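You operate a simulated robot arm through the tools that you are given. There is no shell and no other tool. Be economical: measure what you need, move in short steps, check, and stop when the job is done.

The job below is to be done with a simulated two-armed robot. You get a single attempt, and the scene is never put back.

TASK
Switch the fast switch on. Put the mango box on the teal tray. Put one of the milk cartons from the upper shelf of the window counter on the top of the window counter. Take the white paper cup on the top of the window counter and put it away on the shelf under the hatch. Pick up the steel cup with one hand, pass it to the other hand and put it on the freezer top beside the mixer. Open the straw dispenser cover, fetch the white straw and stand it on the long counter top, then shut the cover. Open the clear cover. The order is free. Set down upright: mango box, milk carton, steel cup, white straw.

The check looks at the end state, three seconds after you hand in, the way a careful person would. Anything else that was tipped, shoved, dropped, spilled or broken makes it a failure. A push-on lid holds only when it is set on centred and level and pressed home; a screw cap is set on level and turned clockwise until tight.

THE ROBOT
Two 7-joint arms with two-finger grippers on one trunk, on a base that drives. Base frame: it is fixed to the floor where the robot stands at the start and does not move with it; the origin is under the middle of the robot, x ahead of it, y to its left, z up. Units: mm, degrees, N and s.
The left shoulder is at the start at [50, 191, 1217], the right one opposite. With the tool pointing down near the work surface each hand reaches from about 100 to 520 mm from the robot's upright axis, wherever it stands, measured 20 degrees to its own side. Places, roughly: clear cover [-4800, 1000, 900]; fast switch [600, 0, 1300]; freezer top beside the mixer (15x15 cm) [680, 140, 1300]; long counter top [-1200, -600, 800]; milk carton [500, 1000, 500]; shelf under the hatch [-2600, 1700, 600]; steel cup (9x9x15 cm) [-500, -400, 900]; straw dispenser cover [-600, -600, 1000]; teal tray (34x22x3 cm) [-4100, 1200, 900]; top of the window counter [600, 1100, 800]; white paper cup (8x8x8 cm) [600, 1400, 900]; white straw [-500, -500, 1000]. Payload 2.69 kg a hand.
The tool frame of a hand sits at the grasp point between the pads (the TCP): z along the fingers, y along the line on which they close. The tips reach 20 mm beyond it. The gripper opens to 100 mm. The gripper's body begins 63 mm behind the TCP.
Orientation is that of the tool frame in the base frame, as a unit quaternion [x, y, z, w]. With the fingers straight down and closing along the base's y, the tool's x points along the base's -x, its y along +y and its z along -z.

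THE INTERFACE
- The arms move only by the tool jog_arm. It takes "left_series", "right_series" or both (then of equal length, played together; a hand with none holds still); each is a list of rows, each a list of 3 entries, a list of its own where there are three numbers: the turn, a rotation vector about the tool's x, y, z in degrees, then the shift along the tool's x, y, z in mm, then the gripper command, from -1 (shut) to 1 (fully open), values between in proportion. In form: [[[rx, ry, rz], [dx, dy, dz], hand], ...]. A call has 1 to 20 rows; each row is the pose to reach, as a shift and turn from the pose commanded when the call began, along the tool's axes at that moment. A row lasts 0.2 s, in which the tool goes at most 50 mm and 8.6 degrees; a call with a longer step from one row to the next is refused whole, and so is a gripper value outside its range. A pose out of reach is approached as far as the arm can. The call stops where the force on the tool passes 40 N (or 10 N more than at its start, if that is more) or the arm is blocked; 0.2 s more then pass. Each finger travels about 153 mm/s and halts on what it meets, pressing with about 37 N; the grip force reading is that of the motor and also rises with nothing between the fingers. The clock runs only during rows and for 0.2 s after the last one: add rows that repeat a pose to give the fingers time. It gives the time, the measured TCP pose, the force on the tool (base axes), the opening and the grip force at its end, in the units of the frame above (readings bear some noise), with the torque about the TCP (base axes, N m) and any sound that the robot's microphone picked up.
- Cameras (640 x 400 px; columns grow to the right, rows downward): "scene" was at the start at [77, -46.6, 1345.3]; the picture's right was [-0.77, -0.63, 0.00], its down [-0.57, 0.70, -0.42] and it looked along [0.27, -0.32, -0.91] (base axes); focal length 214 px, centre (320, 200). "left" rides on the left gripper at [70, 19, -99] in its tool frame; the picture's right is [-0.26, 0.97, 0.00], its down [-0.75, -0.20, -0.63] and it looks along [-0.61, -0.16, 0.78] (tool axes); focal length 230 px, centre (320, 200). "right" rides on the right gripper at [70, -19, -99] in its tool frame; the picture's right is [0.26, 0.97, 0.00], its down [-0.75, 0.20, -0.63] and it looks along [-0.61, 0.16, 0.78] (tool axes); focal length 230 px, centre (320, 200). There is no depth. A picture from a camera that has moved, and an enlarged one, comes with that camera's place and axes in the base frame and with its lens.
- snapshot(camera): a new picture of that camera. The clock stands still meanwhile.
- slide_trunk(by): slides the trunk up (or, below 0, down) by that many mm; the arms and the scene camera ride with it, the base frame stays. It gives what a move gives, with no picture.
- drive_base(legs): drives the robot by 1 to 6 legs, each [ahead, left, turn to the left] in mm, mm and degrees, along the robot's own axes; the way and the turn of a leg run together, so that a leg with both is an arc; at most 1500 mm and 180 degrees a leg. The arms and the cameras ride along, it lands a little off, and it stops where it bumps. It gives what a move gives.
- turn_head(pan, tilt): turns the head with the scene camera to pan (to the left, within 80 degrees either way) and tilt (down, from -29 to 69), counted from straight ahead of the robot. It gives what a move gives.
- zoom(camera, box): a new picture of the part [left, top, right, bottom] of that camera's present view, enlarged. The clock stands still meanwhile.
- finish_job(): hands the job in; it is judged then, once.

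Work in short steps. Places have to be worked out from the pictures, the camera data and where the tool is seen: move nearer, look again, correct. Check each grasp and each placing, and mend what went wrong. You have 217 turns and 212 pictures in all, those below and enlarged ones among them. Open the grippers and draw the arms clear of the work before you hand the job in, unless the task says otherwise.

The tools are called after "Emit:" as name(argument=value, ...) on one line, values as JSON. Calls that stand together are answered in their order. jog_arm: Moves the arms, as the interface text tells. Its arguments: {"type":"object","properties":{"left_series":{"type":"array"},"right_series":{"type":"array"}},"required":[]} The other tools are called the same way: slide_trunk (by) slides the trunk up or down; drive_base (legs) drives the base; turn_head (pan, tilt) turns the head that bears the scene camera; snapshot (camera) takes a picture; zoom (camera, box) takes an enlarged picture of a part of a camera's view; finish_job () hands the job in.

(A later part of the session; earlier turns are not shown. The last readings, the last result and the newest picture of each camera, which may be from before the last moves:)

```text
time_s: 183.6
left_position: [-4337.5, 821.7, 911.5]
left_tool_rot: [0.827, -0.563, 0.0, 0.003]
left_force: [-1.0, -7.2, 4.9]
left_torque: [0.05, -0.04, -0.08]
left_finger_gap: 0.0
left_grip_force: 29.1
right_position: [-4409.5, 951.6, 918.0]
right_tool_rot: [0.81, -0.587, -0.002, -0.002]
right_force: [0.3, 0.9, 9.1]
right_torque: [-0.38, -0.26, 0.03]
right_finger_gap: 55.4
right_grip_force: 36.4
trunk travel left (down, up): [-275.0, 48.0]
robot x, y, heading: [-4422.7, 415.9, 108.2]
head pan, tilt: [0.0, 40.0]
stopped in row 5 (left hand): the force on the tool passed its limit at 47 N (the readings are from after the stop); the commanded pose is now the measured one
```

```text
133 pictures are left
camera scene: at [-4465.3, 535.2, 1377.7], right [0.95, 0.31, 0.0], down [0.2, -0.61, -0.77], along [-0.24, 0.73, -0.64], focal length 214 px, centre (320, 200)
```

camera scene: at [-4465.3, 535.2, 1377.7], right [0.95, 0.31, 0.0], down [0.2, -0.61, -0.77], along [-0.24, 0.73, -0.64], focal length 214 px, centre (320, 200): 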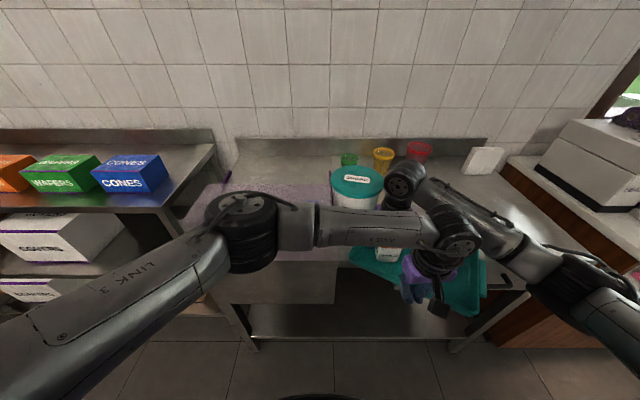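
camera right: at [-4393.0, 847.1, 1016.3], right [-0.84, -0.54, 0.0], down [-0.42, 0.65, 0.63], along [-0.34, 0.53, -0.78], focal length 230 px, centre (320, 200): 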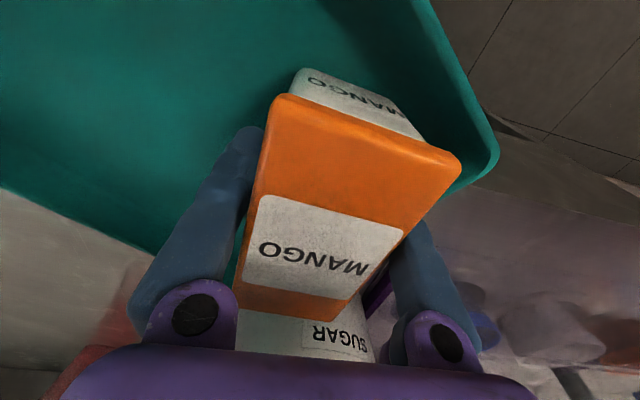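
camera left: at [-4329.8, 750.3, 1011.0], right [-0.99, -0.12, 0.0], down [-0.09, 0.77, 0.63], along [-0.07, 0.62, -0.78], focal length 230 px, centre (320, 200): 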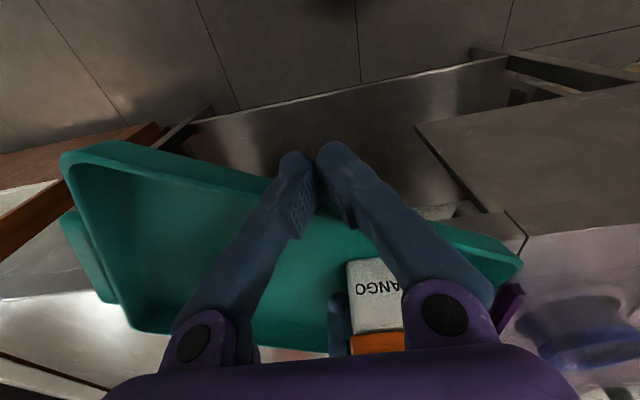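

Tray turned only ~5°. I check the right-hand view to see the back-left corner versus the sugar tub.

Emit:
snapshot(camera="right")

Emit:
zoom(camera="scene", box=[320, 130, 540, 330])

```text
132 pictures are left
camera right: at [-4371.1, 889.1, 1014.5], right [-0.84, -0.54, 0.0], down [-0.42, 0.65, 0.63], along [-0.34, 0.53, -0.77], focal length 230 px, centre (320, 200)
```

right: 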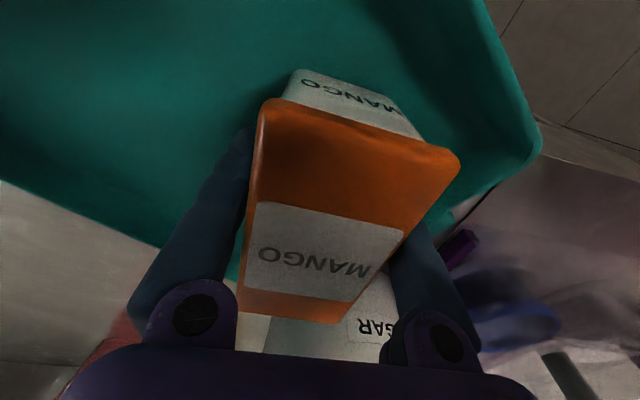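

```text
2.00 times, centred on (430, 230) of scene
camera zoom: at [-4465.3, 535.2, 1377.7], right [0.95, 0.31, 0.0], down [0.2, -0.61, -0.77], along [-0.24, 0.73, -0.64], focal length 429 px, centre (100, 140)
```

zoom: 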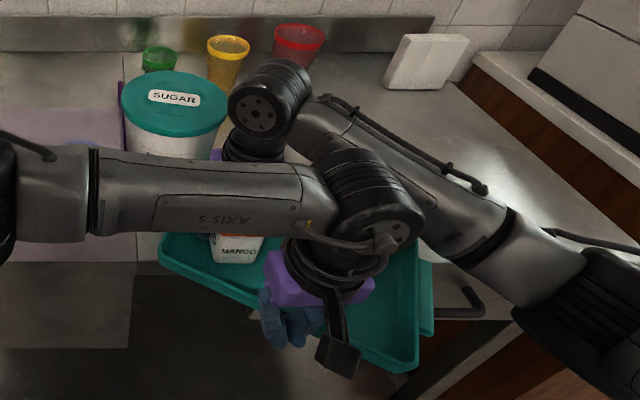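

The tub seems to have been nudged ~80 mm left by the tray as well (I'll restore it after). Plan: put the left fist on the tray's left wall so that driving right carries tray and box together. I move the left hand around to that side, staying above.

Emit:
jog_arm(left_series=[[[0, 0, 0], [20, 0, 0], -1], [[0, 0, 0], [40, 3, 0], -1], [[0, 0, 0], [40, 3, -45], -1], [[0, 0, 0], [40, 3, -90], -1], [[0, 0, 0], [37, 45, -90], -1], [[0, 0, 0], [33, 90, -90], -1], [[0, 0, 0], [29, 135, -90], -1], [[0, 0, 0], [29, 155, -90], -1], [[0, 0, 0], [-15, 152, -90], -1], [[0, 0, 0], [-60, 149, -90], -1], [[0, 0, 0], [-100, 146, -90], -1], [[0, 0, 0], [-113, 145, -90], -1], [[0, 0, 0], [-113, 145, -90], -1]])

Emit:
snapshot(camera="scene")

Emit:
snapshot(camera="left")

```text
time_s: 186.4
left_position: [-4515.0, 872.7, 1001.1]
left_tool_rot: [0.827, -0.562, 0.0, 0.0]
left_force: [-0.5, 0.7, 0.1]
left_torque: [0.01, 0.02, 0.02]
left_finger_gap: 0.0
left_grip_force: 29.7
right_position: [-4409.2, 949.4, 916.5]
right_tool_rot: [0.809, -0.588, -0.001, -0.002]
right_force: [-1.1, 1.8, 26.0]
right_torque: [0.11, 0.11, -0.21]
right_finger_gap: 54.8
right_grip_force: 37.4
trunk travel left (down, up): [-275.0, 48.0]
robot x, y, heading: [-4427.2, 421.3, 108.4]
head pan, tilt: [0.0, 40.0]
```

```text
130 pictures are left
camera scene: at [-4465.1, 535.0, 1378.1], right [0.95, 0.31, 0.0], down [0.2, -0.61, -0.77], along [-0.24, 0.73, -0.64], focal length 214 px, centre (320, 200)
```

scene: 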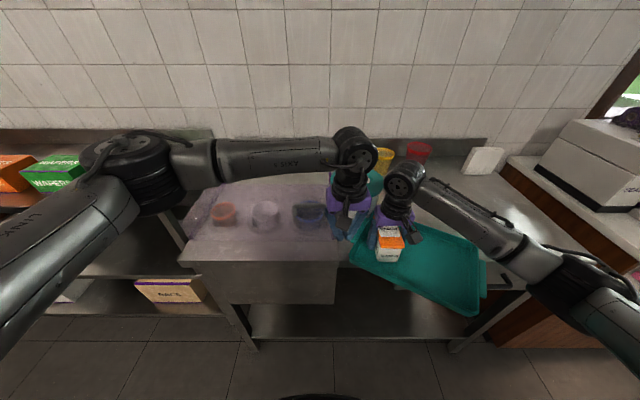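

```text
129 pictures are left
camera left: at [-4506.5, 802.2, 1100.2], right [-0.99, -0.12, 0.0], down [-0.09, 0.77, 0.63], along [-0.08, 0.62, -0.78], focal length 230 px, centre (320, 200)
```

left: 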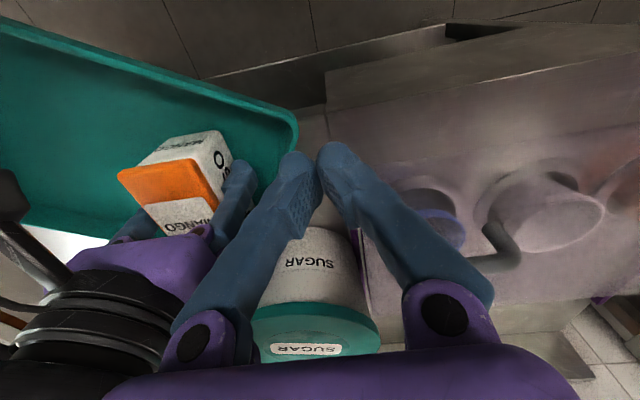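

Clear view: tray's front-left corner at ≈[-4497,880], just right of my fist. I move 15 mm ahead and lower to z≈912 beside the left wall.

Emit:
jog_arm(left_series=[[[0, 0, 0], [-15, 2, 30], -1], [[0, 0, 0], [-15, 2, 60], -1], [[0, 0, 0], [-15, 2, 80], -1], [[0, 0, 0], [-15, 2, 88], -1], [[0, 0, 0], [-15, 2, 88], -1]])

Emit:
snapshot(camera="left")

```text
time_s: 187.6
left_position: [-4521.4, 887.5, 913.5]
left_tool_rot: [0.827, -0.562, -0.001, 0.0]
left_force: [0.0, 0.0, -0.5]
left_torque: [0.02, 0.0, 0.0]
left_finger_gap: 0.0
left_grip_force: 28.9
right_position: [-4409.6, 950.5, 915.5]
right_tool_rot: [0.809, -0.588, -0.002, -0.003]
right_force: [-2.4, 1.5, 24.3]
right_torque: [0.02, 0.12, -0.22]
right_finger_gap: 55.3
right_grip_force: 37.2
trunk travel left (down, up): [-275.0, 48.0]
robot x, y, heading: [-4426.5, 419.3, 107.8]
head pan, tilt: [0.0, 40.0]
```

```text
128 pictures are left
camera left: at [-4513.2, 814.9, 1012.9], right [-0.99, -0.12, 0.0], down [-0.09, 0.77, 0.63], along [-0.08, 0.62, -0.78], focal length 230 px, centre (320, 200)
```

left: 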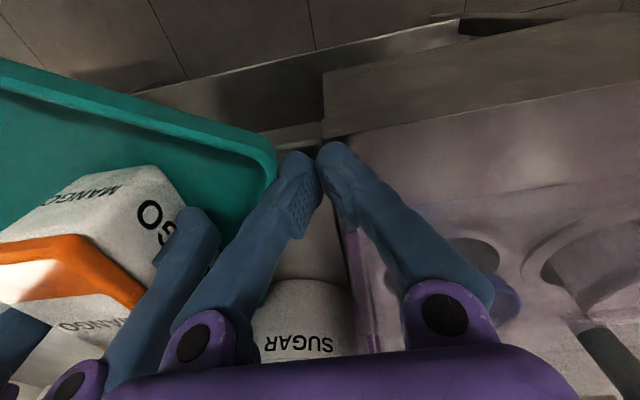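

Fist rests beside the tray's left wall. I drive 60 mm right to carry the tray and box along, then check.

Emit:
drive_base(legs=[[0, -70, 0]])

Emit:
snapshot(camera="scene")

Emit:
snapshot(camera="left")

```text
time_s: 188.9
left_position: [-4454.1, 908.2, 913.6]
left_tool_rot: [0.828, -0.561, -0.001, 0.002]
left_force: [0.4, -0.2, -0.1]
left_torque: [0.04, -0.01, 0.01]
left_finger_gap: 0.0
left_grip_force: 29.4
right_position: [-4340.7, 971.7, 914.9]
right_tool_rot: [0.808, -0.589, 0.0, -0.003]
right_force: [4.2, 0.0, 24.6]
right_torque: [-0.05, -0.18, -0.16]
right_finger_gap: 55.0
right_grip_force: 37.1
trunk travel left (down, up): [-275.0, 48.0]
robot x, y, heading: [-4357.4, 439.7, 108.1]
head pan, tilt: [0.0, 40.0]
```

```text
127 pictures are left
camera scene: at [-4397.9, 556.4, 1378.2], right [0.95, 0.31, 0.0], down [0.2, -0.61, -0.77], along [-0.24, 0.73, -0.64], focal length 214 px, centre (320, 200)
```

scene: 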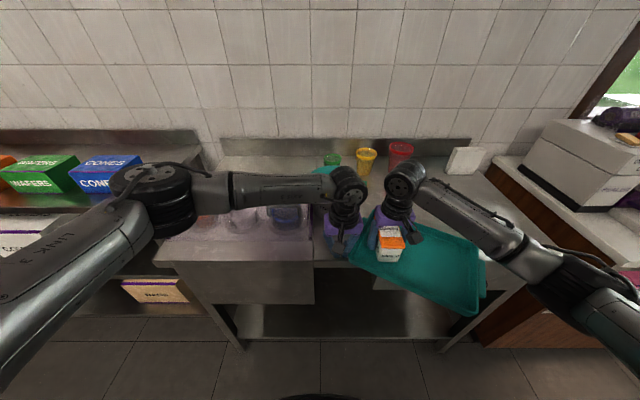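

```text
126 pictures are left
camera left: at [-4446.3, 836.4, 1013.3], right [-0.99, -0.12, 0.0], down [-0.09, 0.77, 0.63], along [-0.08, 0.62, -0.78], focal length 230 px, centre (320, 200)
```

left: 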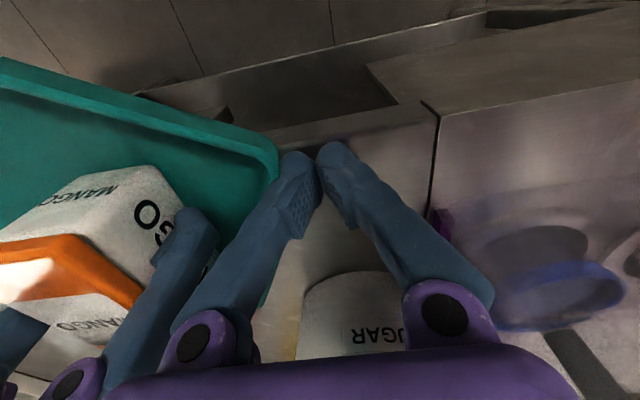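

It works: tray and box moved right 70 mm, tub stayed. I continue right and then ahead.

Emit:
drive_base(legs=[[0, -70, 0], [40, -40, 0]])

Emit:
snapshot(camera="scene")

Emit:
snapshot(camera="left")

```text
time_s: 190.8
left_position: [-4361.4, 980.1, 913.2]
left_tool_rot: [0.827, -0.561, -0.001, 0.002]
left_force: [-0.2, -0.1, -0.2]
left_torque: [0.0, 0.02, -0.01]
left_finger_gap: 0.0
left_grip_force: 29.4
right_position: [-4247.9, 1045.7, 915.9]
right_tool_rot: [0.807, -0.59, -0.001, -0.004]
right_force: [2.3, 5.8, 17.8]
right_torque: [-0.39, 0.15, -0.06]
right_finger_gap: 55.1
right_grip_force: 36.7
trunk travel left (down, up): [-275.0, 48.0]
robot x, y, heading: [-4268.0, 510.4, 107.7]
head pan, tilt: [0.0, 40.0]
```

```text
125 pictures are left
camera scene: at [-4305.6, 629.5, 1378.0], right [0.95, 0.31, 0.0], down [0.2, -0.61, -0.77], along [-0.24, 0.73, -0.64], focal length 214 px, centre (320, 200)
```

scene: 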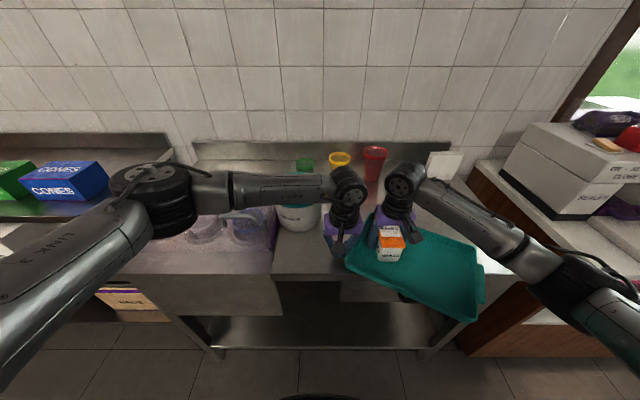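

```text
124 pictures are left
camera left: at [-4353.9, 908.9, 1012.7], right [-0.99, -0.12, 0.0], down [-0.09, 0.77, 0.63], along [-0.08, 0.62, -0.78], focal length 230 px, centre (320, 200)
```

left: 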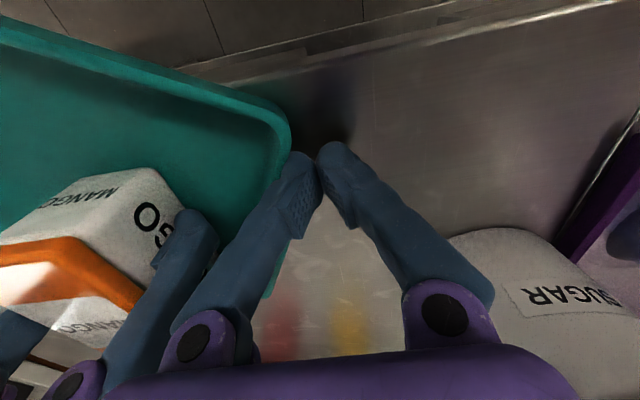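

Tray follows well. Continue ahead-right.

Emit:
drive_base(legs=[[60, -50, 0]])

Emit:
snapshot(camera="scene")

Emit:
snapshot(camera="left")

```text
time_s: 191.9
left_position: [-4334.3, 1052.3, 913.6]
left_tool_rot: [0.828, -0.561, -0.001, 0.002]
left_force: [-1.1, -0.8, 0.3]
left_torque: [0.0, 0.05, 0.01]
left_finger_gap: 0.1
left_grip_force: 29.6
right_position: [-4222.2, 1118.2, 917.1]
right_tool_rot: [0.808, -0.59, -0.001, -0.004]
right_force: [0.0, -0.8, 7.0]
right_torque: [-0.2, 0.19, -0.12]
right_finger_gap: 54.9
right_grip_force: 36.8
trunk travel left (down, up): [-275.0, 48.0]
robot x, y, heading: [-4239.1, 578.6, 108.0]
head pan, tilt: [0.0, 40.0]
```

```text
123 pictures are left
camera scene: at [-4278.1, 702.1, 1377.9], right [0.95, 0.31, 0.0], down [0.2, -0.61, -0.77], along [-0.24, 0.73, -0.64], focal length 214 px, centre (320, 200)
```

scene: 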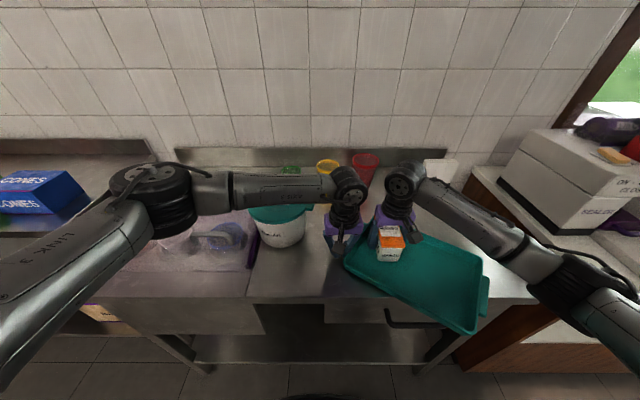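

```text
122 pictures are left
camera left: at [-4326.7, 981.2, 1012.4], right [-0.99, -0.12, 0.0], down [-0.09, 0.77, 0.63], along [-0.08, 0.62, -0.78], focal length 230 px, centre (320, 200)
```

left: 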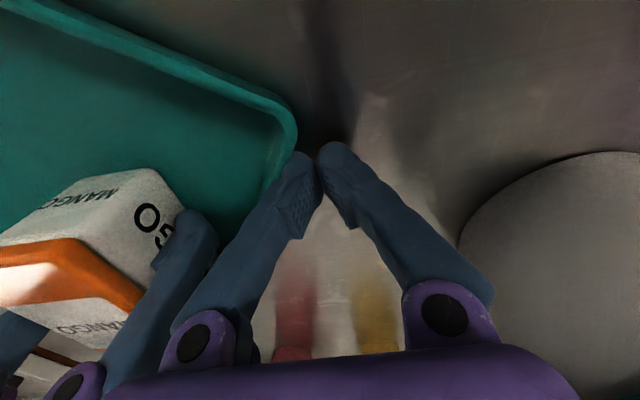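

Most of the tray is on the table now. One more step ahead-right.

Emit:
drive_base(legs=[[15, -50, 0]])

Emit:
snapshot(camera="scene")

```text
time_s: 193.1
left_position: [-4291.8, 1082.8, 912.1]
left_tool_rot: [0.828, -0.56, 0.001, 0.002]
left_force: [0.1, 0.3, 0.5]
left_torque: [0.0, -0.01, -0.01]
left_finger_gap: 0.0
left_grip_force: 30.0
right_position: [-4179.8, 1148.2, 916.3]
right_tool_rot: [0.808, -0.59, -0.001, -0.003]
right_force: [-1.5, -0.1, 2.1]
right_torque: [-0.17, 0.01, -0.09]
right_finger_gap: 54.8
right_grip_force: 36.8
trunk travel left (down, up): [-275.0, 48.0]
robot x, y, heading: [-4196.4, 613.9, 108.2]
head pan, tilt: [0.0, 40.0]
```

```text
121 pictures are left
camera scene: at [-4235.9, 732.1, 1377.8], right [0.95, 0.31, 0.0], down [0.2, -0.61, -0.77], along [-0.24, 0.73, -0.64], focal length 214 px, centre (320, 200)
```

scene: 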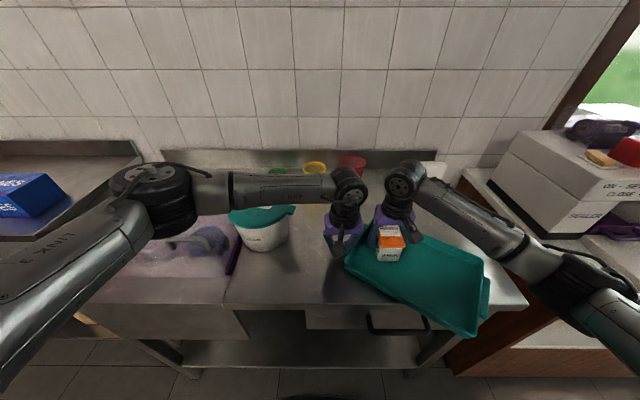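

Tray is stable on the table. Now I release the mango box and lift the right hand.

Emit:
jog_arm(right_series=[[[0, 0, 0], [0, 0, 0], -0.2], [[0, 0, 0], [0, 0, 0], 0.3], [[0, 0, 0], [0, 0, 0], 0.6], [[0, 0, 0], [0, 0, 0], 0.6], [[0, 0, 0], [0, 0, -30], 0.6], [[0, 0, 0], [0, 0, -75], 0.6], [[0, 0, 0], [0, 0, -120], 0.6], [[0, 0, 0], [0, 0, -150], 0.6]])

Emit:
snapshot(camera="right")

Emit:
snapshot(camera="scene")

```text
time_s: 194.9
left_position: [-4292.7, 1082.2, 912.6]
left_tool_rot: [0.828, -0.561, 0.0, 0.002]
left_force: [0.4, 0.2, -0.1]
left_torque: [0.02, 0.01, 0.01]
left_finger_gap: 0.0
left_grip_force: 29.5
right_position: [-4178.4, 1148.0, 1068.0]
right_tool_rot: [0.808, -0.589, -0.001, -0.003]
right_force: [-0.1, -0.7, -0.8]
right_torque: [0.05, -0.04, 0.01]
right_finger_gap: 80.0
right_grip_force: 0.0
trunk travel left (down, up): [-275.0, 48.0]
robot x, y, heading: [-4195.2, 614.6, 108.0]
head pan, tilt: [0.0, 40.0]
```

```text
120 pictures are left
camera right: at [-4139.8, 1085.8, 1165.6], right [-0.84, -0.54, -0.01], down [-0.42, 0.65, 0.63], along [-0.34, 0.53, -0.77], focal length 230 px, centre (320, 200)
```

right: 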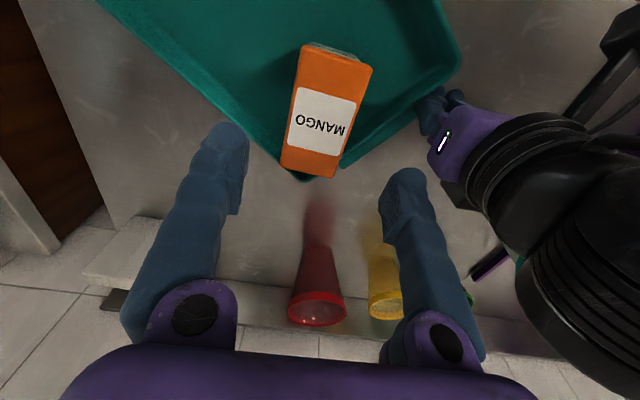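

```text
119 pictures are left
camera scene: at [-4236.3, 731.9, 1377.8], right [0.95, 0.31, 0.0], down [0.2, -0.61, -0.77], along [-0.24, 0.73, -0.64], focal length 214 px, centre (320, 200)
```

scene: 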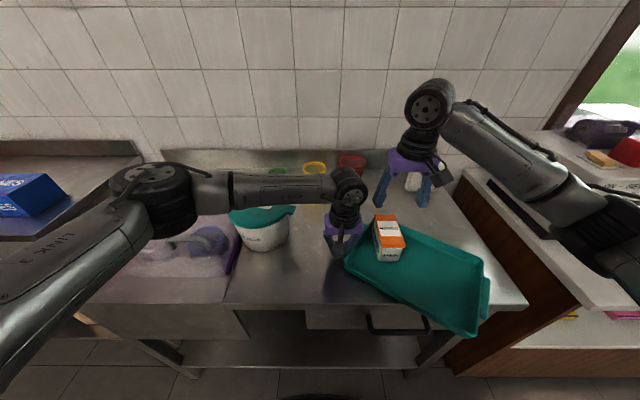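

Box stands in the tray. Now I use the right fist to push the tray's front-right corner back and square it up: first move the hand in front of that corner, high.

Emit:
jog_arm(right_series=[[[0, 0, 0], [45, -17, 0], 0], [[0, 0, 0], [90, -34, 0], -1], [[0, 0, 0], [135, -51, 0], -1], [[0, 0, 0], [180, -70, 0], -1], [[0, 0, 0], [225, -88, 0], -1], [[0, 0, 0], [268, -104, 0], -1], [[0, 0, 0], [268, -104, 45], -1], [[0, 0, 0], [268, -104, 90], -1], [[0, 0, 0], [268, -104, 130], -1], [[0, 0, 0], [268, -104, 156], -1], [[0, 0, 0], [268, -104, 156], -1]])

Emit:
snapshot(camera="right")

```text
time_s: 197.3
left_position: [-4292.9, 1081.6, 913.2]
left_tool_rot: [0.828, -0.56, -0.001, 0.001]
left_force: [-3.2, -1.9, 3.1]
left_torque: [0.11, -0.26, -0.04]
left_finger_gap: 0.2
left_grip_force: 29.1
right_position: [-4005.2, 945.8, 894.0]
right_tool_rot: [0.809, -0.588, 0.001, -0.003]
right_force: [0.7, -9.4, 7.7]
right_torque: [-0.08, 0.06, 0.11]
right_finger_gap: 0.0
right_grip_force: 29.4
right hand out of reach, approached as far as the arm can: row 5, 6, 7, 8, 9, 10, 11
trunk travel left (down, up): [-275.0, 48.0]
robot x, y, heading: [-4197.5, 614.4, 108.1]
head pan, tilt: [0.0, 40.0]
```

```text
118 pictures are left
camera right: at [-3966.3, 884.3, 992.4], right [-0.84, -0.54, 0.0], down [-0.42, 0.65, 0.63], along [-0.34, 0.53, -0.78], focal length 230 px, centre (320, 200)
```

right: 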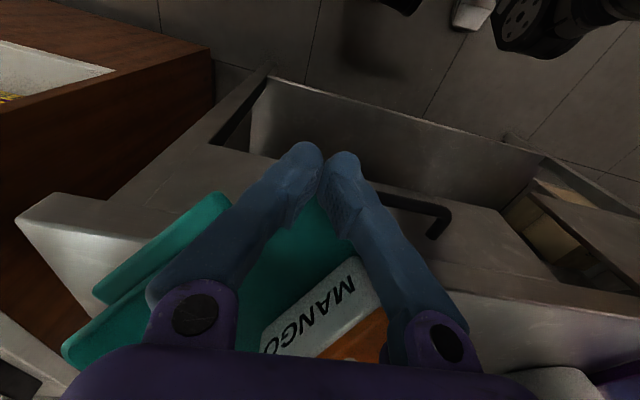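

The fist is just touching the tray's front corner but slightly low; I raise 18 mm and then push ahead 60 mm.

Emit:
jog_arm(right_series=[[[0, 0, 0], [6, 0, -10], -1], [[0, 0, 0], [6, 0, -20], -1], [[0, 0, 0], [-8, 0, -20], -1], [[0, 0, 0], [-20, 0, -20], -1], [[0, 0, 0], [-32, 0, -20], -1], [[0, 0, 0], [-44, 0, -20], -1], [[0, 0, 0], [-56, 0, -20], -1], [[0, 0, 0], [-56, 0, -20], -1]])

Emit:
snapshot(camera="scene")

```text
time_s: 199.1
left_position: [-4293.4, 1081.3, 911.5]
left_tool_rot: [0.828, -0.56, 0.001, 0.002]
left_force: [0.9, 0.5, -0.1]
left_torque: [0.02, -0.01, 0.05]
left_finger_gap: 0.0
left_grip_force: 29.3
right_position: [-4020.6, 1000.7, 914.1]
right_tool_rot: [0.808, -0.589, -0.001, -0.003]
right_force: [-0.4, -0.3, 1.1]
right_torque: [0.01, 0.0, 0.0]
right_finger_gap: 0.0
right_grip_force: 29.3
right hand out of reach, approached as far as the arm can: row 1, 2
trunk travel left (down, up): [-275.0, 48.0]
robot x, y, heading: [-4197.5, 612.3, 108.1]
head pan, tilt: [0.0, 40.0]
```

```text
117 pictures are left
camera scene: at [-4236.2, 732.0, 1377.8], right [0.95, 0.31, 0.0], down [0.2, -0.61, -0.77], along [-0.24, 0.73, -0.64], focal length 214 px, centre (320, 200)
```

scene: 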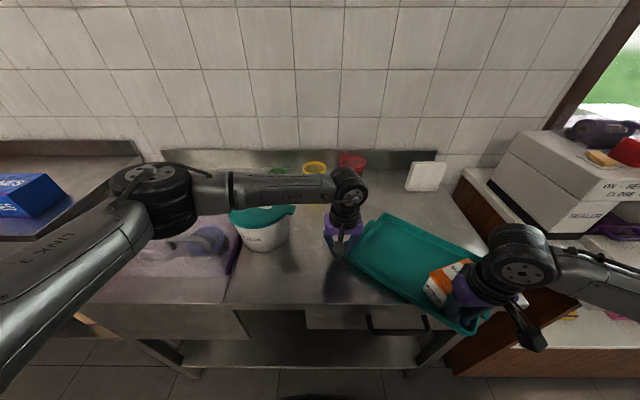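

The box got moved inside the tray by the hand. I look closely before doing anything.

Emit:
zoom(camera="scene", box=[330, 200, 530, 340])

Emit:
snapshot(camera="right")

Emit:
snapshot(camera="left")

```text
2.86 times, centred on (430, 270) of scene
camera zoom: at [-4236.2, 732.0, 1377.8], right [0.95, 0.31, 0.0], down [0.2, -0.61, -0.77], along [-0.24, 0.73, -0.64], focal length 613 px, centre (6, 0)
```

zoom: 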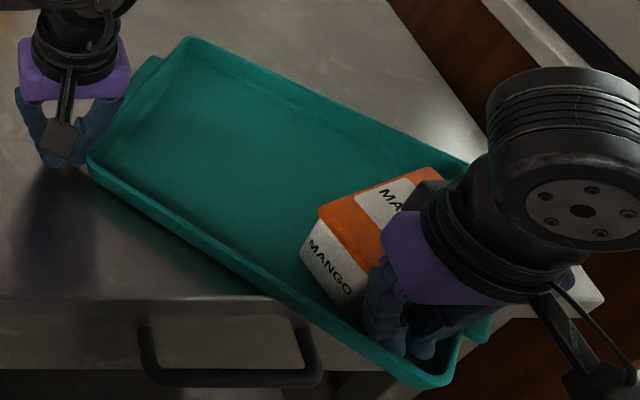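

```text
115 pictures are left
camera right: at [-3982.0, 939.3, 1012.7], right [-0.84, -0.54, 0.0], down [-0.42, 0.65, 0.63], along [-0.34, 0.54, -0.77], focal length 230 px, centre (320, 200)
```

right: 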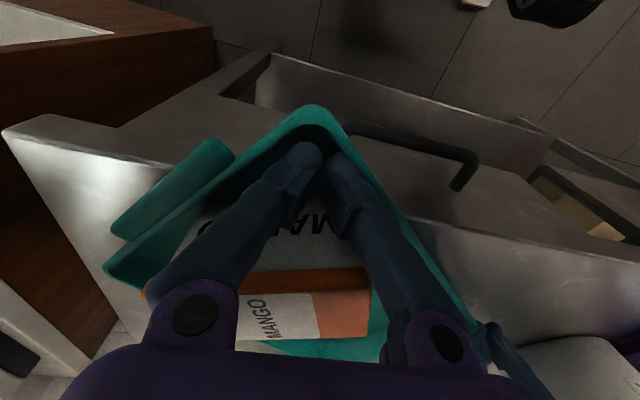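

```text
114 pictures are left
camera left: at [-4284.5, 1010.6, 1012.1], right [-0.99, -0.12, 0.0], down [-0.09, 0.77, 0.63], along [-0.08, 0.62, -0.78], focal length 230 px, centre (320, 200)
```

left: 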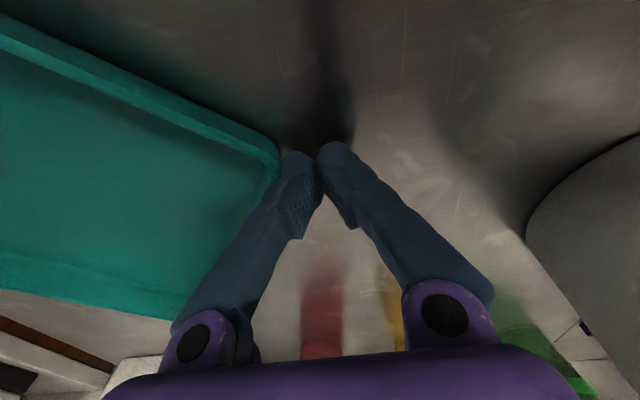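

The box is upright but now at the tray's right end, and my right fist is inside the tray corner. I lift both hands straight up first.

Emit:
jog_arm(left_series=[[[0, 0, 0], [0, 10, 0], -1], [[0, 0, 0], [0, 10, -45], -1], [[0, 0, 0], [0, 10, -90], -1], [[0, 0, 0], [0, 10, -135], -1], [[0, 0, 0], [0, 10, -170], -1], [[0, 0, 0], [0, 10, -170], -1]], right_series=[[[0, 0, 0], [0, 0, -10], -1], [[0, 0, 0], [0, 0, -50], -1], [[0, 0, 0], [0, 0, -90], -1], [[0, 0, 0], [0, 0, -135], -1], [[0, 0, 0], [0, 0, -170], -1], [[0, 0, 0], [0, 0, -170], -1]])

Emit:
snapshot(camera="scene")

```text
time_s: 200.5
left_position: [-4302.0, 1079.1, 1082.7]
left_tool_rot: [0.829, -0.56, 0.001, 0.002]
left_force: [0.2, -0.6, -0.5]
left_torque: [0.0, -0.01, -0.02]
left_finger_gap: 0.0
left_grip_force: 29.2
right_position: [-4019.9, 999.1, 1086.2]
right_tool_rot: [0.807, -0.59, -0.002, -0.004]
right_force: [-0.3, 0.8, 0.0]
right_torque: [-0.02, 0.0, 0.02]
right_finger_gap: 0.1
right_grip_force: 29.3
trunk travel left (down, up): [-275.0, 48.0]
robot x, y, heading: [-4196.4, 614.6, 108.3]
head pan, tilt: [0.0, 40.0]
```

```text
113 pictures are left
camera scene: at [-4236.0, 732.5, 1377.8], right [0.95, 0.31, 0.0], down [0.2, -0.61, -0.77], along [-0.24, 0.73, -0.64], focal length 214 px, centre (320, 200)
```

scene: 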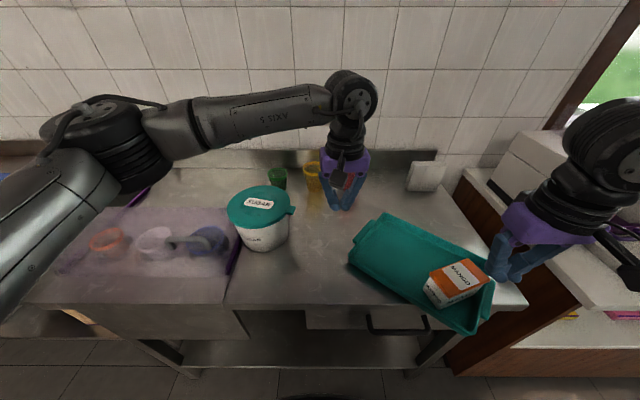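

Tray is stable with just its front-right corner over the edge. I back up 120 mm so the right hand can get in front of that corner.

Emit:
drive_base(legs=[[-150, 0, 0]])

Emit:
snapshot(camera="scene")

```text
time_s: 201.8
left_position: [-4255.4, 935.8, 1083.5]
left_tool_rot: [0.828, -0.561, 0.0, 0.001]
left_force: [-0.2, 0.2, -0.7]
left_torque: [0.03, 0.04, 0.0]
left_finger_gap: 0.1
left_grip_force: 29.0
right_position: [-3974.3, 856.4, 1086.7]
right_tool_rot: [0.807, -0.591, -0.002, -0.003]
right_force: [0.4, -0.8, -0.7]
right_torque: [0.0, 0.05, 0.02]
right_finger_gap: 0.0
right_grip_force: 29.3
trunk travel left (down, up): [-275.0, 48.0]
robot x, y, heading: [-4150.4, 473.2, 108.3]
head pan, tilt: [0.0, 40.0]
```

```text
112 pictures are left
camera scene: at [-4189.2, 589.7, 1377.9], right [0.95, 0.31, 0.0], down [0.2, -0.61, -0.77], along [-0.24, 0.73, -0.64], focal length 214 px, centre (320, 200)
```

scene: 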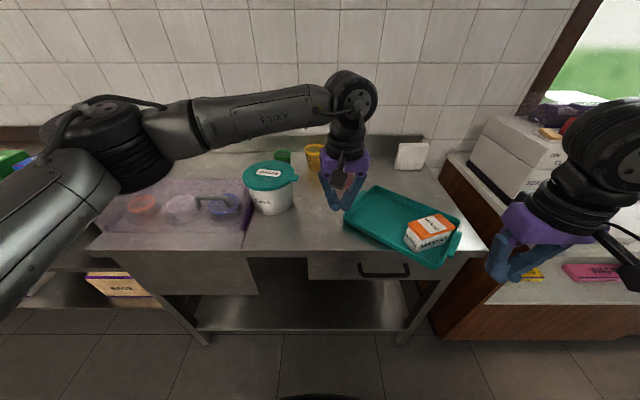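

Front-right corner is now ~435 ahead, 296 right. I lower the right fist in front of it (fwd ~385).

Emit:
jog_arm(right_series=[[[0, 0, 0], [-35, 8, 0], -1], [[0, 0, 0], [-72, 17, 20], -1], [[0, 0, 0], [-72, 17, 65], -1], [[0, 0, 0], [-72, 17, 110], -1], [[0, 0, 0], [-72, 17, 150], -1], [[0, 0, 0], [-72, 17, 170], -1], [[0, 0, 0], [-72, 17, 170], -1]])

Emit:
snapshot(camera="right")

```text
time_s: 203.4
left_position: [-4255.4, 936.6, 1082.0]
left_tool_rot: [0.828, -0.561, 0.0, 0.002]
left_force: [-0.2, -0.4, -0.2]
left_torque: [-0.02, 0.0, 0.0]
left_finger_gap: 0.2
left_grip_force: 29.6
right_position: [-4009.8, 920.1, 913.7]
right_tool_rot: [0.807, -0.591, -0.001, -0.002]
right_force: [0.5, 0.6, -0.5]
right_torque: [0.03, 0.01, -0.02]
right_finger_gap: 0.2
right_grip_force: 29.5
trunk travel left (down, up): [-275.0, 48.0]
robot x, y, heading: [-4149.7, 469.5, 108.1]
head pan, tilt: [0.0, 40.0]
```

```text
111 pictures are left
camera right: at [-3972.6, 858.9, 1012.6], right [-0.84, -0.54, -0.01], down [-0.42, 0.65, 0.63], along [-0.34, 0.54, -0.77], focal length 230 px, centre (320, 200)
```

right: 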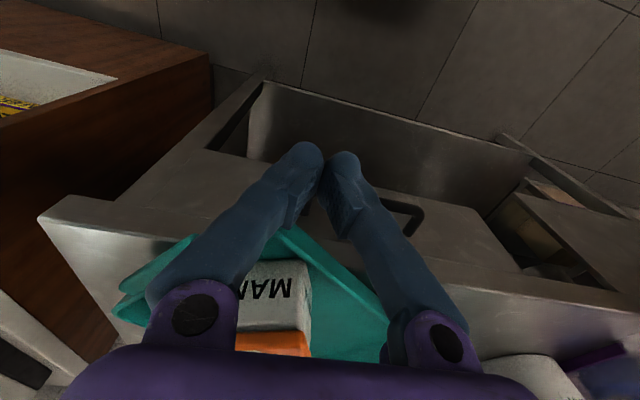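

Fist is in front of the corner. I push ahead 110 mm gently.

Emit:
jog_arm(right_series=[[[0, 0, 0], [-25, 0, -1], -1], [[0, 0, 0], [-40, 0, -1], -1], [[0, 0, 0], [-50, 0, -1], -1], [[0, 0, 0], [-60, 0, -1], -1], [[0, 0, 0], [-70, 0, -1], -1], [[0, 0, 0], [-80, 0, -1], -1], [[0, 0, 0], [-90, 0, -1], -1], [[0, 0, 0], [-100, 0, -1], -1]])

Emit:
snapshot(camera="scene")

```text
time_s: 205.2
left_position: [-4255.2, 937.2, 1082.5]
left_tool_rot: [0.828, -0.561, 0.001, 0.001]
left_force: [0.0, 0.0, -0.1]
left_torque: [0.02, -0.01, 0.01]
left_finger_gap: 0.0
left_grip_force: 29.7
right_position: [-4041.2, 1017.4, 919.4]
right_tool_rot: [0.807, -0.591, -0.001, -0.003]
right_force: [-0.9, -2.3, -0.9]
right_torque: [-0.03, 0.01, -0.01]
right_finger_gap: 0.0
right_grip_force: 29.3
trunk travel left (down, up): [-275.0, 48.0]
robot x, y, heading: [-4152.0, 472.1, 107.7]
head pan, tilt: [0.0, 40.0]
```

```text
110 pictures are left
camera scene: at [-4189.6, 590.5, 1377.8], right [0.95, 0.31, 0.0], down [0.2, -0.61, -0.77], along [-0.24, 0.73, -0.64], focal length 214 px, centre (320, 200)
```

scene: 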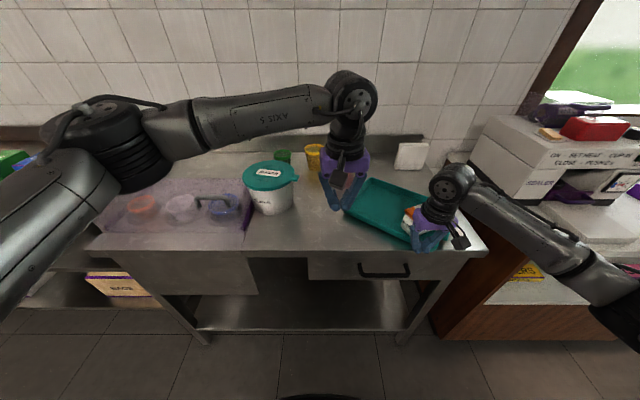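

The tray slid back onto the table but stayed rotated; now FL must come toward me. I lift the right fist, reposition the base, and will hook the left fist inside the front wall near FL and pull.

Emit:
jog_arm(right_series=[[[0, 0, 0], [20, 0, 0], -1], [[0, 0, 0], [20, 0, -45], -1], [[0, 0, 0], [20, 0, -90], -1], [[0, 0, 0], [20, 0, -135], -1], [[0, 0, 0], [20, 0, -180], -1], [[0, 0, 0], [20, 0, -220], -1]])

Emit:
snapshot(camera="scene")

```text
time_s: 206.6
left_position: [-4255.2, 935.0, 1082.6]
left_tool_rot: [0.827, -0.562, 0.0, 0.001]
left_force: [-0.2, 0.5, 0.7]
left_torque: [0.0, -0.01, -0.03]
left_finger_gap: 0.2
left_grip_force: 29.7
right_position: [-4034.1, 992.4, 1135.7]
right_tool_rot: [0.807, -0.591, 0.0, -0.002]
right_force: [0.6, -0.2, -0.3]
right_torque: [0.02, -0.01, 0.01]
right_finger_gap: 0.0
right_grip_force: 29.7
trunk travel left (down, up): [-275.0, 48.0]
robot x, y, heading: [-4148.1, 473.4, 108.0]
head pan, tilt: [0.0, 40.0]
```

```text
109 pictures are left
camera scene: at [-4189.6, 589.9, 1377.8], right [0.95, 0.31, 0.0], down [0.2, -0.61, -0.77], along [-0.24, 0.73, -0.64], focal length 214 px, centre (320, 200)
```

scene: 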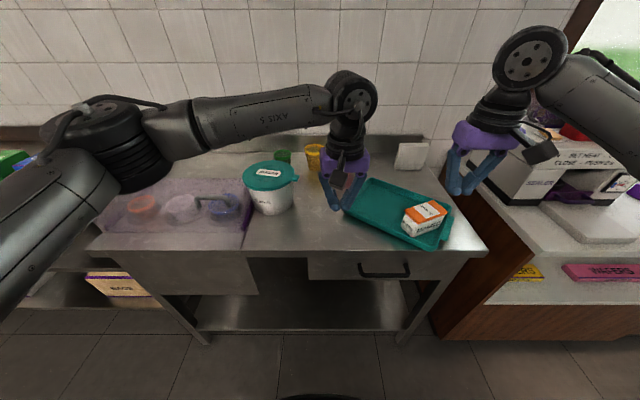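

Tray centre is right where it belongs; it only needs ~32° counter-clockwise rotation. I drive ahead 120 and right 160.

Emit:
drive_base(legs=[[110, -160, 0]])

Emit:
snapshot(camera="scene")

```text
time_s: 208.7
left_position: [-4137.6, 1090.6, 1082.0]
left_tool_rot: [0.828, -0.561, 0.001, 0.002]
left_force: [-0.1, -1.2, -0.3]
left_torque: [0.0, 0.0, -0.04]
left_finger_gap: 0.2
left_grip_force: 29.7
right_position: [-3917.4, 1148.6, 1135.3]
right_tool_rot: [0.808, -0.589, -0.001, -0.003]
right_force: [0.4, -0.3, -0.5]
right_torque: [-0.01, 0.01, 0.02]
right_finger_gap: 0.1
right_grip_force: 29.1
trunk travel left (down, up): [-275.0, 48.0]
robot x, y, heading: [-4031.4, 625.1, 108.3]
head pan, tilt: [0.0, 40.0]
```

```text
108 pictures are left
camera scene: at [-4071.6, 744.6, 1377.8], right [0.95, 0.31, 0.0], down [0.2, -0.61, -0.77], along [-0.24, 0.73, -0.64], focal length 214 px, centre (320, 200)
```

scene: 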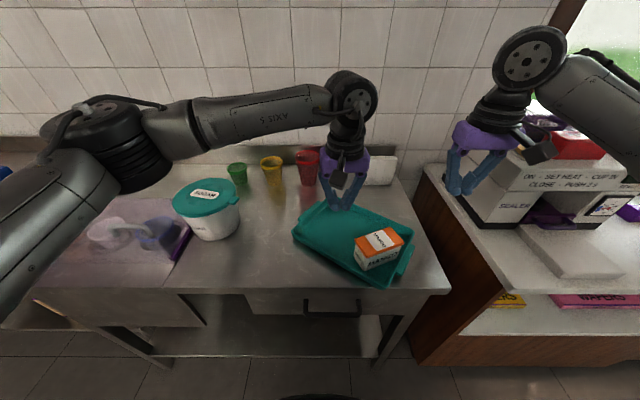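

FL ≈ 524 ahead/77 left, FR ≈ 375/157 right. I put the left fist inside the tray near FL.

Emit:
jog_arm(left_series=[[[0, 0, 0], [-30, 26, 0], -1], [[0, 0, 0], [-64, 53, 10], -1], [[0, 0, 0], [-64, 53, 55], -1], [[0, 0, 0], [-64, 53, 100], -1], [[0, 0, 0], [-64, 53, 140], -1], [[0, 0, 0], [-64, 53, 165], -1], [[0, 0, 0], [-64, 53, 165], -1]])

Emit:
snapshot(camera="left")

```text
time_s: 210.3
left_position: [-4210.4, 1132.3, 915.8]
left_tool_rot: [0.827, -0.562, 0.0, 0.002]
left_force: [0.2, -0.4, -0.1]
left_torque: [-0.04, -0.02, 0.01]
left_finger_gap: 0.1
left_grip_force: 29.0
right_position: [-3916.9, 1148.8, 1135.2]
right_tool_rot: [0.808, -0.589, 0.0, -0.003]
right_force: [0.0, 0.5, -0.7]
right_torque: [0.02, 0.02, 0.0]
right_finger_gap: 0.1
right_grip_force: 29.4
trunk travel left (down, up): [-275.0, 48.0]
robot x, y, heading: [-4033.5, 624.1, 108.1]
head pan, tilt: [0.0, 40.0]
```

```text
107 pictures are left
camera left: at [-4203.2, 1060.2, 1016.8], right [-0.99, -0.12, 0.0], down [-0.09, 0.77, 0.63], along [-0.08, 0.62, -0.78], focal length 230 px, centre (320, 200)
```

left: 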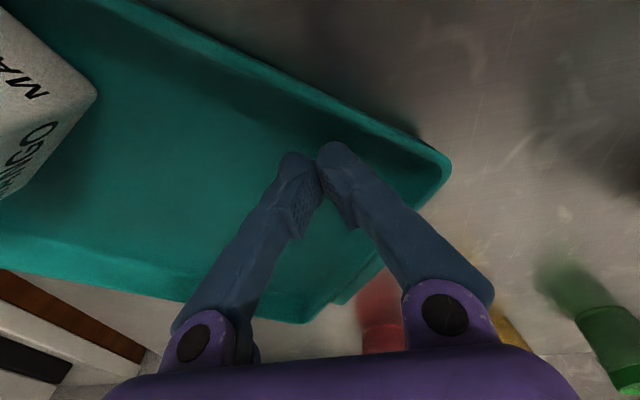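

Fist is inside near FL. I pull toward the robot in small steps, 90 mm first.

Emit:
jog_arm(left_series=[[[0, 0, 0], [12, 0, 0], -1], [[0, 0, 0], [24, 0, 0], -1], [[0, 0, 0], [36, 0, 0], -1], [[0, 0, 0], [48, 0, 0], -1], [[0, 0, 0], [60, 0, 0], -1], [[0, 0, 0], [72, 0, 0], -1], [[0, 0, 0], [84, 0, 0], -1], [[0, 0, 0], [92, 0, 0], -1]])

Emit:
snapshot(camera="scene")

Emit:
snapshot(camera="left")

```text
time_s: 212.1
left_position: [-4177.2, 1043.2, 916.4]
left_tool_rot: [0.828, -0.561, 0.001, 0.002]
left_force: [-1.1, 0.7, 0.0]
left_torque: [-0.01, -0.02, 0.0]
left_finger_gap: 0.0
left_grip_force: 29.7
right_position: [-3918.4, 1147.4, 1135.3]
right_tool_rot: [0.808, -0.589, -0.001, -0.003]
right_force: [-0.1, -0.7, 0.3]
right_torque: [-0.05, -0.03, 0.01]
right_finger_gap: 0.0
right_grip_force: 30.0
trunk travel left (down, up): [-275.0, 48.0]
robot x, y, heading: [-4029.7, 624.2, 108.1]
head pan, tilt: [0.0, 40.0]
```

```text
106 pictures are left
camera scene: at [-4071.8, 744.4, 1377.8], right [0.95, 0.31, 0.0], down [0.2, -0.61, -0.77], along [-0.24, 0.73, -0.64], focal length 214 px, centre (320, 200)
```

scene: 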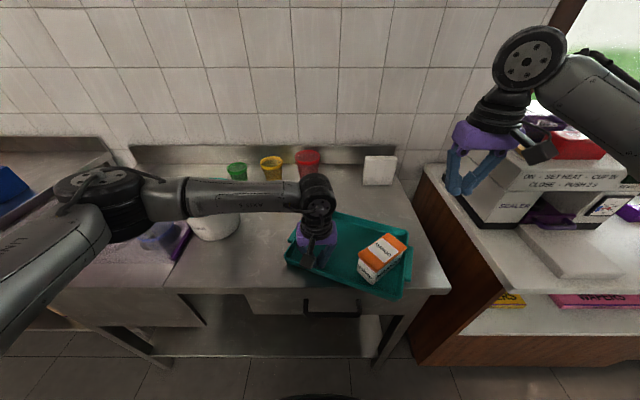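

```text
105 pictures are left
camera left: at [-4168.8, 972.1, 1016.5], right [-0.99, -0.12, 0.0], down [-0.09, 0.77, 0.63], along [-0.08, 0.62, -0.78], focal length 230 px, centre (320, 200)
```

left: 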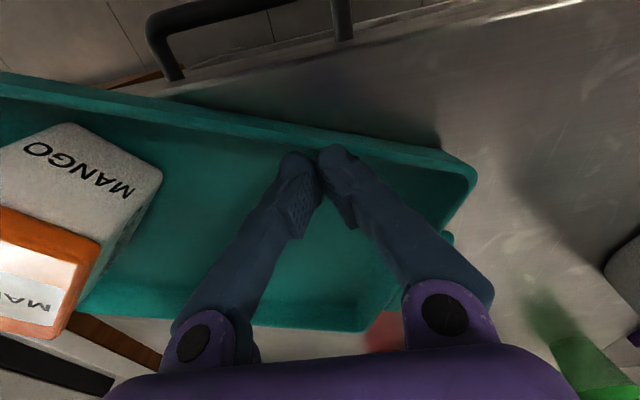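

Rotated to ~18°. I pull FL 26 mm more, and bring the right fist (high) in front of FR so I can push against the left fist as pivot.

Emit:
jog_arm(left_series=[[[0, 0, 0], [9, 0, 0], -1], [[0, 0, 0], [18, 0, 0], -1], [[0, 0, 0], [26, 0, 0], -1], [[0, 0, 0], [26, 0, 0], -1], [[0, 0, 0], [26, 0, 0], -1]], right_series=[[[0, 0, 0], [40, 22, 0], -1], [[0, 0, 0], [80, 44, 0], -1], [[0, 0, 0], [120, 66, 0], -1], [[0, 0, 0], [160, 88, 0], -1], [[0, 0, 0], [175, 105, 0], -1]])

Emit:
snapshot(camera="scene")

```text
time_s: 213.3
left_position: [-4167.1, 1019.8, 916.0]
left_tool_rot: [0.828, -0.561, 0.001, 0.002]
left_force: [-0.4, 0.6, 0.0]
left_torque: [-0.03, 0.01, -0.03]
left_finger_gap: 0.2
left_grip_force: 29.6
right_position: [-3962.7, 948.4, 1135.9]
right_tool_rot: [0.807, -0.59, -0.001, -0.003]
right_force: [0.2, 0.1, 0.3]
right_torque: [-0.04, 0.01, 0.02]
right_finger_gap: 0.0
right_grip_force: 30.0
trunk travel left (down, up): [-275.0, 48.0]
robot x, y, heading: [-4032.9, 622.8, 108.2]
head pan, tilt: [0.0, 40.0]
```

```text
104 pictures are left
camera scene: at [-4072.2, 744.3, 1377.8], right [0.95, 0.31, 0.0], down [0.2, -0.61, -0.77], along [-0.24, 0.73, -0.64], focal length 214 px, centre (320, 200)
```

scene: 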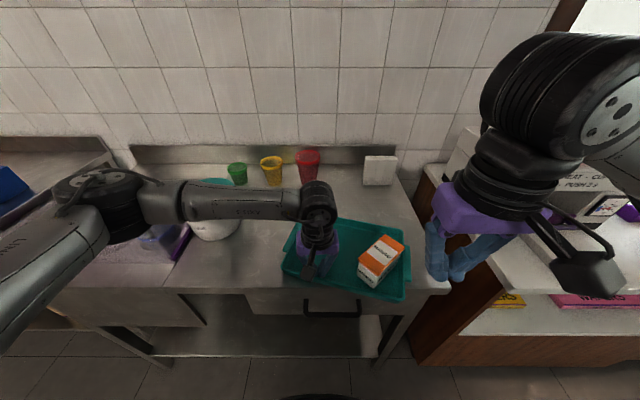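

Now ~15° left. I lower the right fist in front of FR.

Emit:
jog_arm(right_series=[[[0, 0, 0], [0, 0, 45], -1], [[0, 0, 0], [0, 0, 90], -1], [[0, 0, 0], [0, 0, 135], -1], [[0, 0, 0], [0, 0, 180], -1], [[0, 0, 0], [0, 0, 220], -1], [[0, 0, 0], [0, 0, 220], -1]])

Emit:
snapshot(camera="right")

```text
time_s: 214.7
left_position: [-4168.0, 1020.5, 917.1]
left_tool_rot: [0.828, -0.561, 0.0, 0.002]
left_force: [0.5, -0.8, -0.6]
left_torque: [0.03, -0.03, 0.01]
left_finger_gap: 0.0
left_grip_force: 29.6
right_position: [-3961.6, 950.5, 911.2]
right_tool_rot: [0.808, -0.589, -0.001, -0.002]
right_force: [0.0, -0.5, 0.9]
right_torque: [-0.03, -0.03, -0.03]
right_finger_gap: 0.0
right_grip_force: 29.9
trunk travel left (down, up): [-275.0, 48.0]
robot x, y, heading: [-4034.4, 627.0, 108.0]
head pan, tilt: [0.0, 40.0]
```

```text
103 pictures are left
camera right: at [-3924.3, 888.9, 1010.2], right [-0.84, -0.54, -0.01], down [-0.42, 0.65, 0.63], along [-0.34, 0.54, -0.77], focal length 230 px, centre (320, 200)
```

right: 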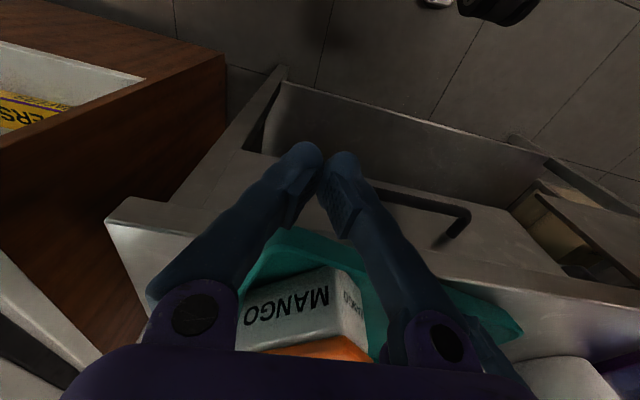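

In position; I push ahead 95 mm in small steps.

Emit:
jog_arm(right_series=[[[0, 0, 0], [-25, 0, 0], -1], [[0, 0, 0], [-40, 0, -2], -1], [[0, 0, 0], [-52, 0, -2], -1], [[0, 0, 0], [-62, 0, -2], -1], [[0, 0, 0], [-72, 0, -2], -1], [[0, 0, 0], [-82, 0, -2], -1], [[0, 0, 0], [-90, 0, -2], -1]])

Emit:
snapshot(camera="scene")

```text
time_s: 216.3
left_position: [-4166.7, 1021.1, 915.6]
left_tool_rot: [0.828, -0.561, 0.001, 0.001]
left_force: [0.3, 2.1, 0.6]
left_torque: [0.02, 0.06, -0.01]
left_finger_gap: 0.1
left_grip_force: 29.6
right_position: [-3992.1, 1037.2, 916.1]
right_tool_rot: [0.808, -0.589, -0.001, -0.002]
right_force: [0.4, -3.0, 0.4]
right_torque: [-0.03, 0.02, -0.03]
right_finger_gap: 0.2
right_grip_force: 29.6
trunk travel left (down, up): [-275.0, 48.0]
robot x, y, heading: [-4029.9, 624.1, 108.1]
head pan, tilt: [0.0, 40.0]
```

```text
102 pictures are left
camera scene: at [-4071.8, 744.3, 1377.9], right [0.95, 0.31, 0.0], down [0.2, -0.61, -0.77], along [-0.24, 0.73, -0.64], focal length 214 px, centre (320, 200)
```

scene: 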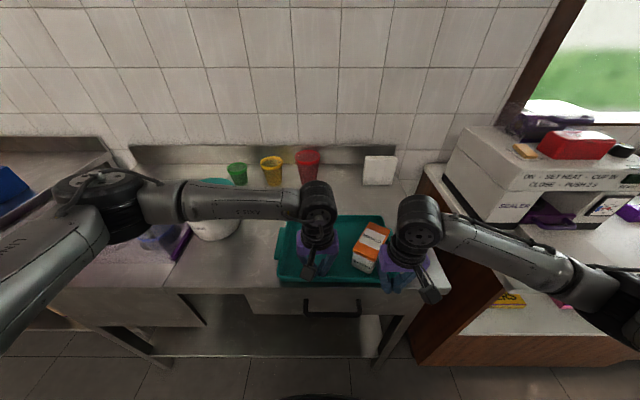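

Tray looks square again. I lift both hands clear.

Emit:
jog_arm(left_series=[[[0, 0, 0], [-8, 0, 0], -1], [[0, 0, 0], [-8, 0, -40], -1], [[0, 0, 0], [-8, 0, -85], -1], [[0, 0, 0], [-8, 0, -130], -1], [[0, 0, 0], [-8, 0, -175], -1], [[0, 0, 0], [-8, 40, -200], -1], [[0, 0, 0], [-8, 85, -220], -1], [[0, 0, 0], [-8, 130, -240], -1]], right_series=[[[0, 0, 0], [20, 0, 0], -1], [[0, 0, 0], [25, 0, -40], -1], [[0, 0, 0], [25, 0, -85], -1], [[0, 0, 0], [25, 0, -130], -1], [[0, 0, 0], [25, -20, -175], -1], [[0, 0, 0], [25, -60, -200], -1], [[0, 0, 0], [25, -100, -220], -1], [[0, 0, 0], [25, -140, -240], -1]])

Emit:
snapshot(camera="scene")

```text
time_s: 218.1
left_position: [-4290.0, 978.2, 1158.9]
left_tool_rot: [0.827, -0.562, 0.0, 0.001]
left_force: [-1.1, -0.2, 0.1]
left_torque: [0.01, -0.01, 0.01]
left_finger_gap: 0.0
left_grip_force: 29.3
right_position: [-3847.3, 1052.0, 1156.5]
right_tool_rot: [0.808, -0.589, -0.002, -0.004]
right_force: [0.2, -0.6, -0.5]
right_torque: [0.0, 0.02, 0.02]
right_finger_gap: 0.1
right_grip_force: 29.7
trunk travel left (down, up): [-275.0, 48.0]
robot x, y, heading: [-4032.9, 629.6, 108.1]
head pan, tilt: [0.0, 40.0]
```

```text
101 pictures are left
camera scene: at [-4072.0, 742.9, 1378.0], right [0.95, 0.31, 0.0], down [0.2, -0.61, -0.77], along [-0.24, 0.73, -0.64], focal length 214 px, centre (320, 200)
```

scene: 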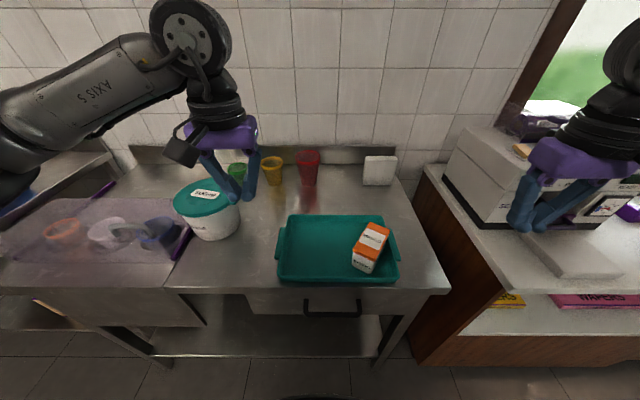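

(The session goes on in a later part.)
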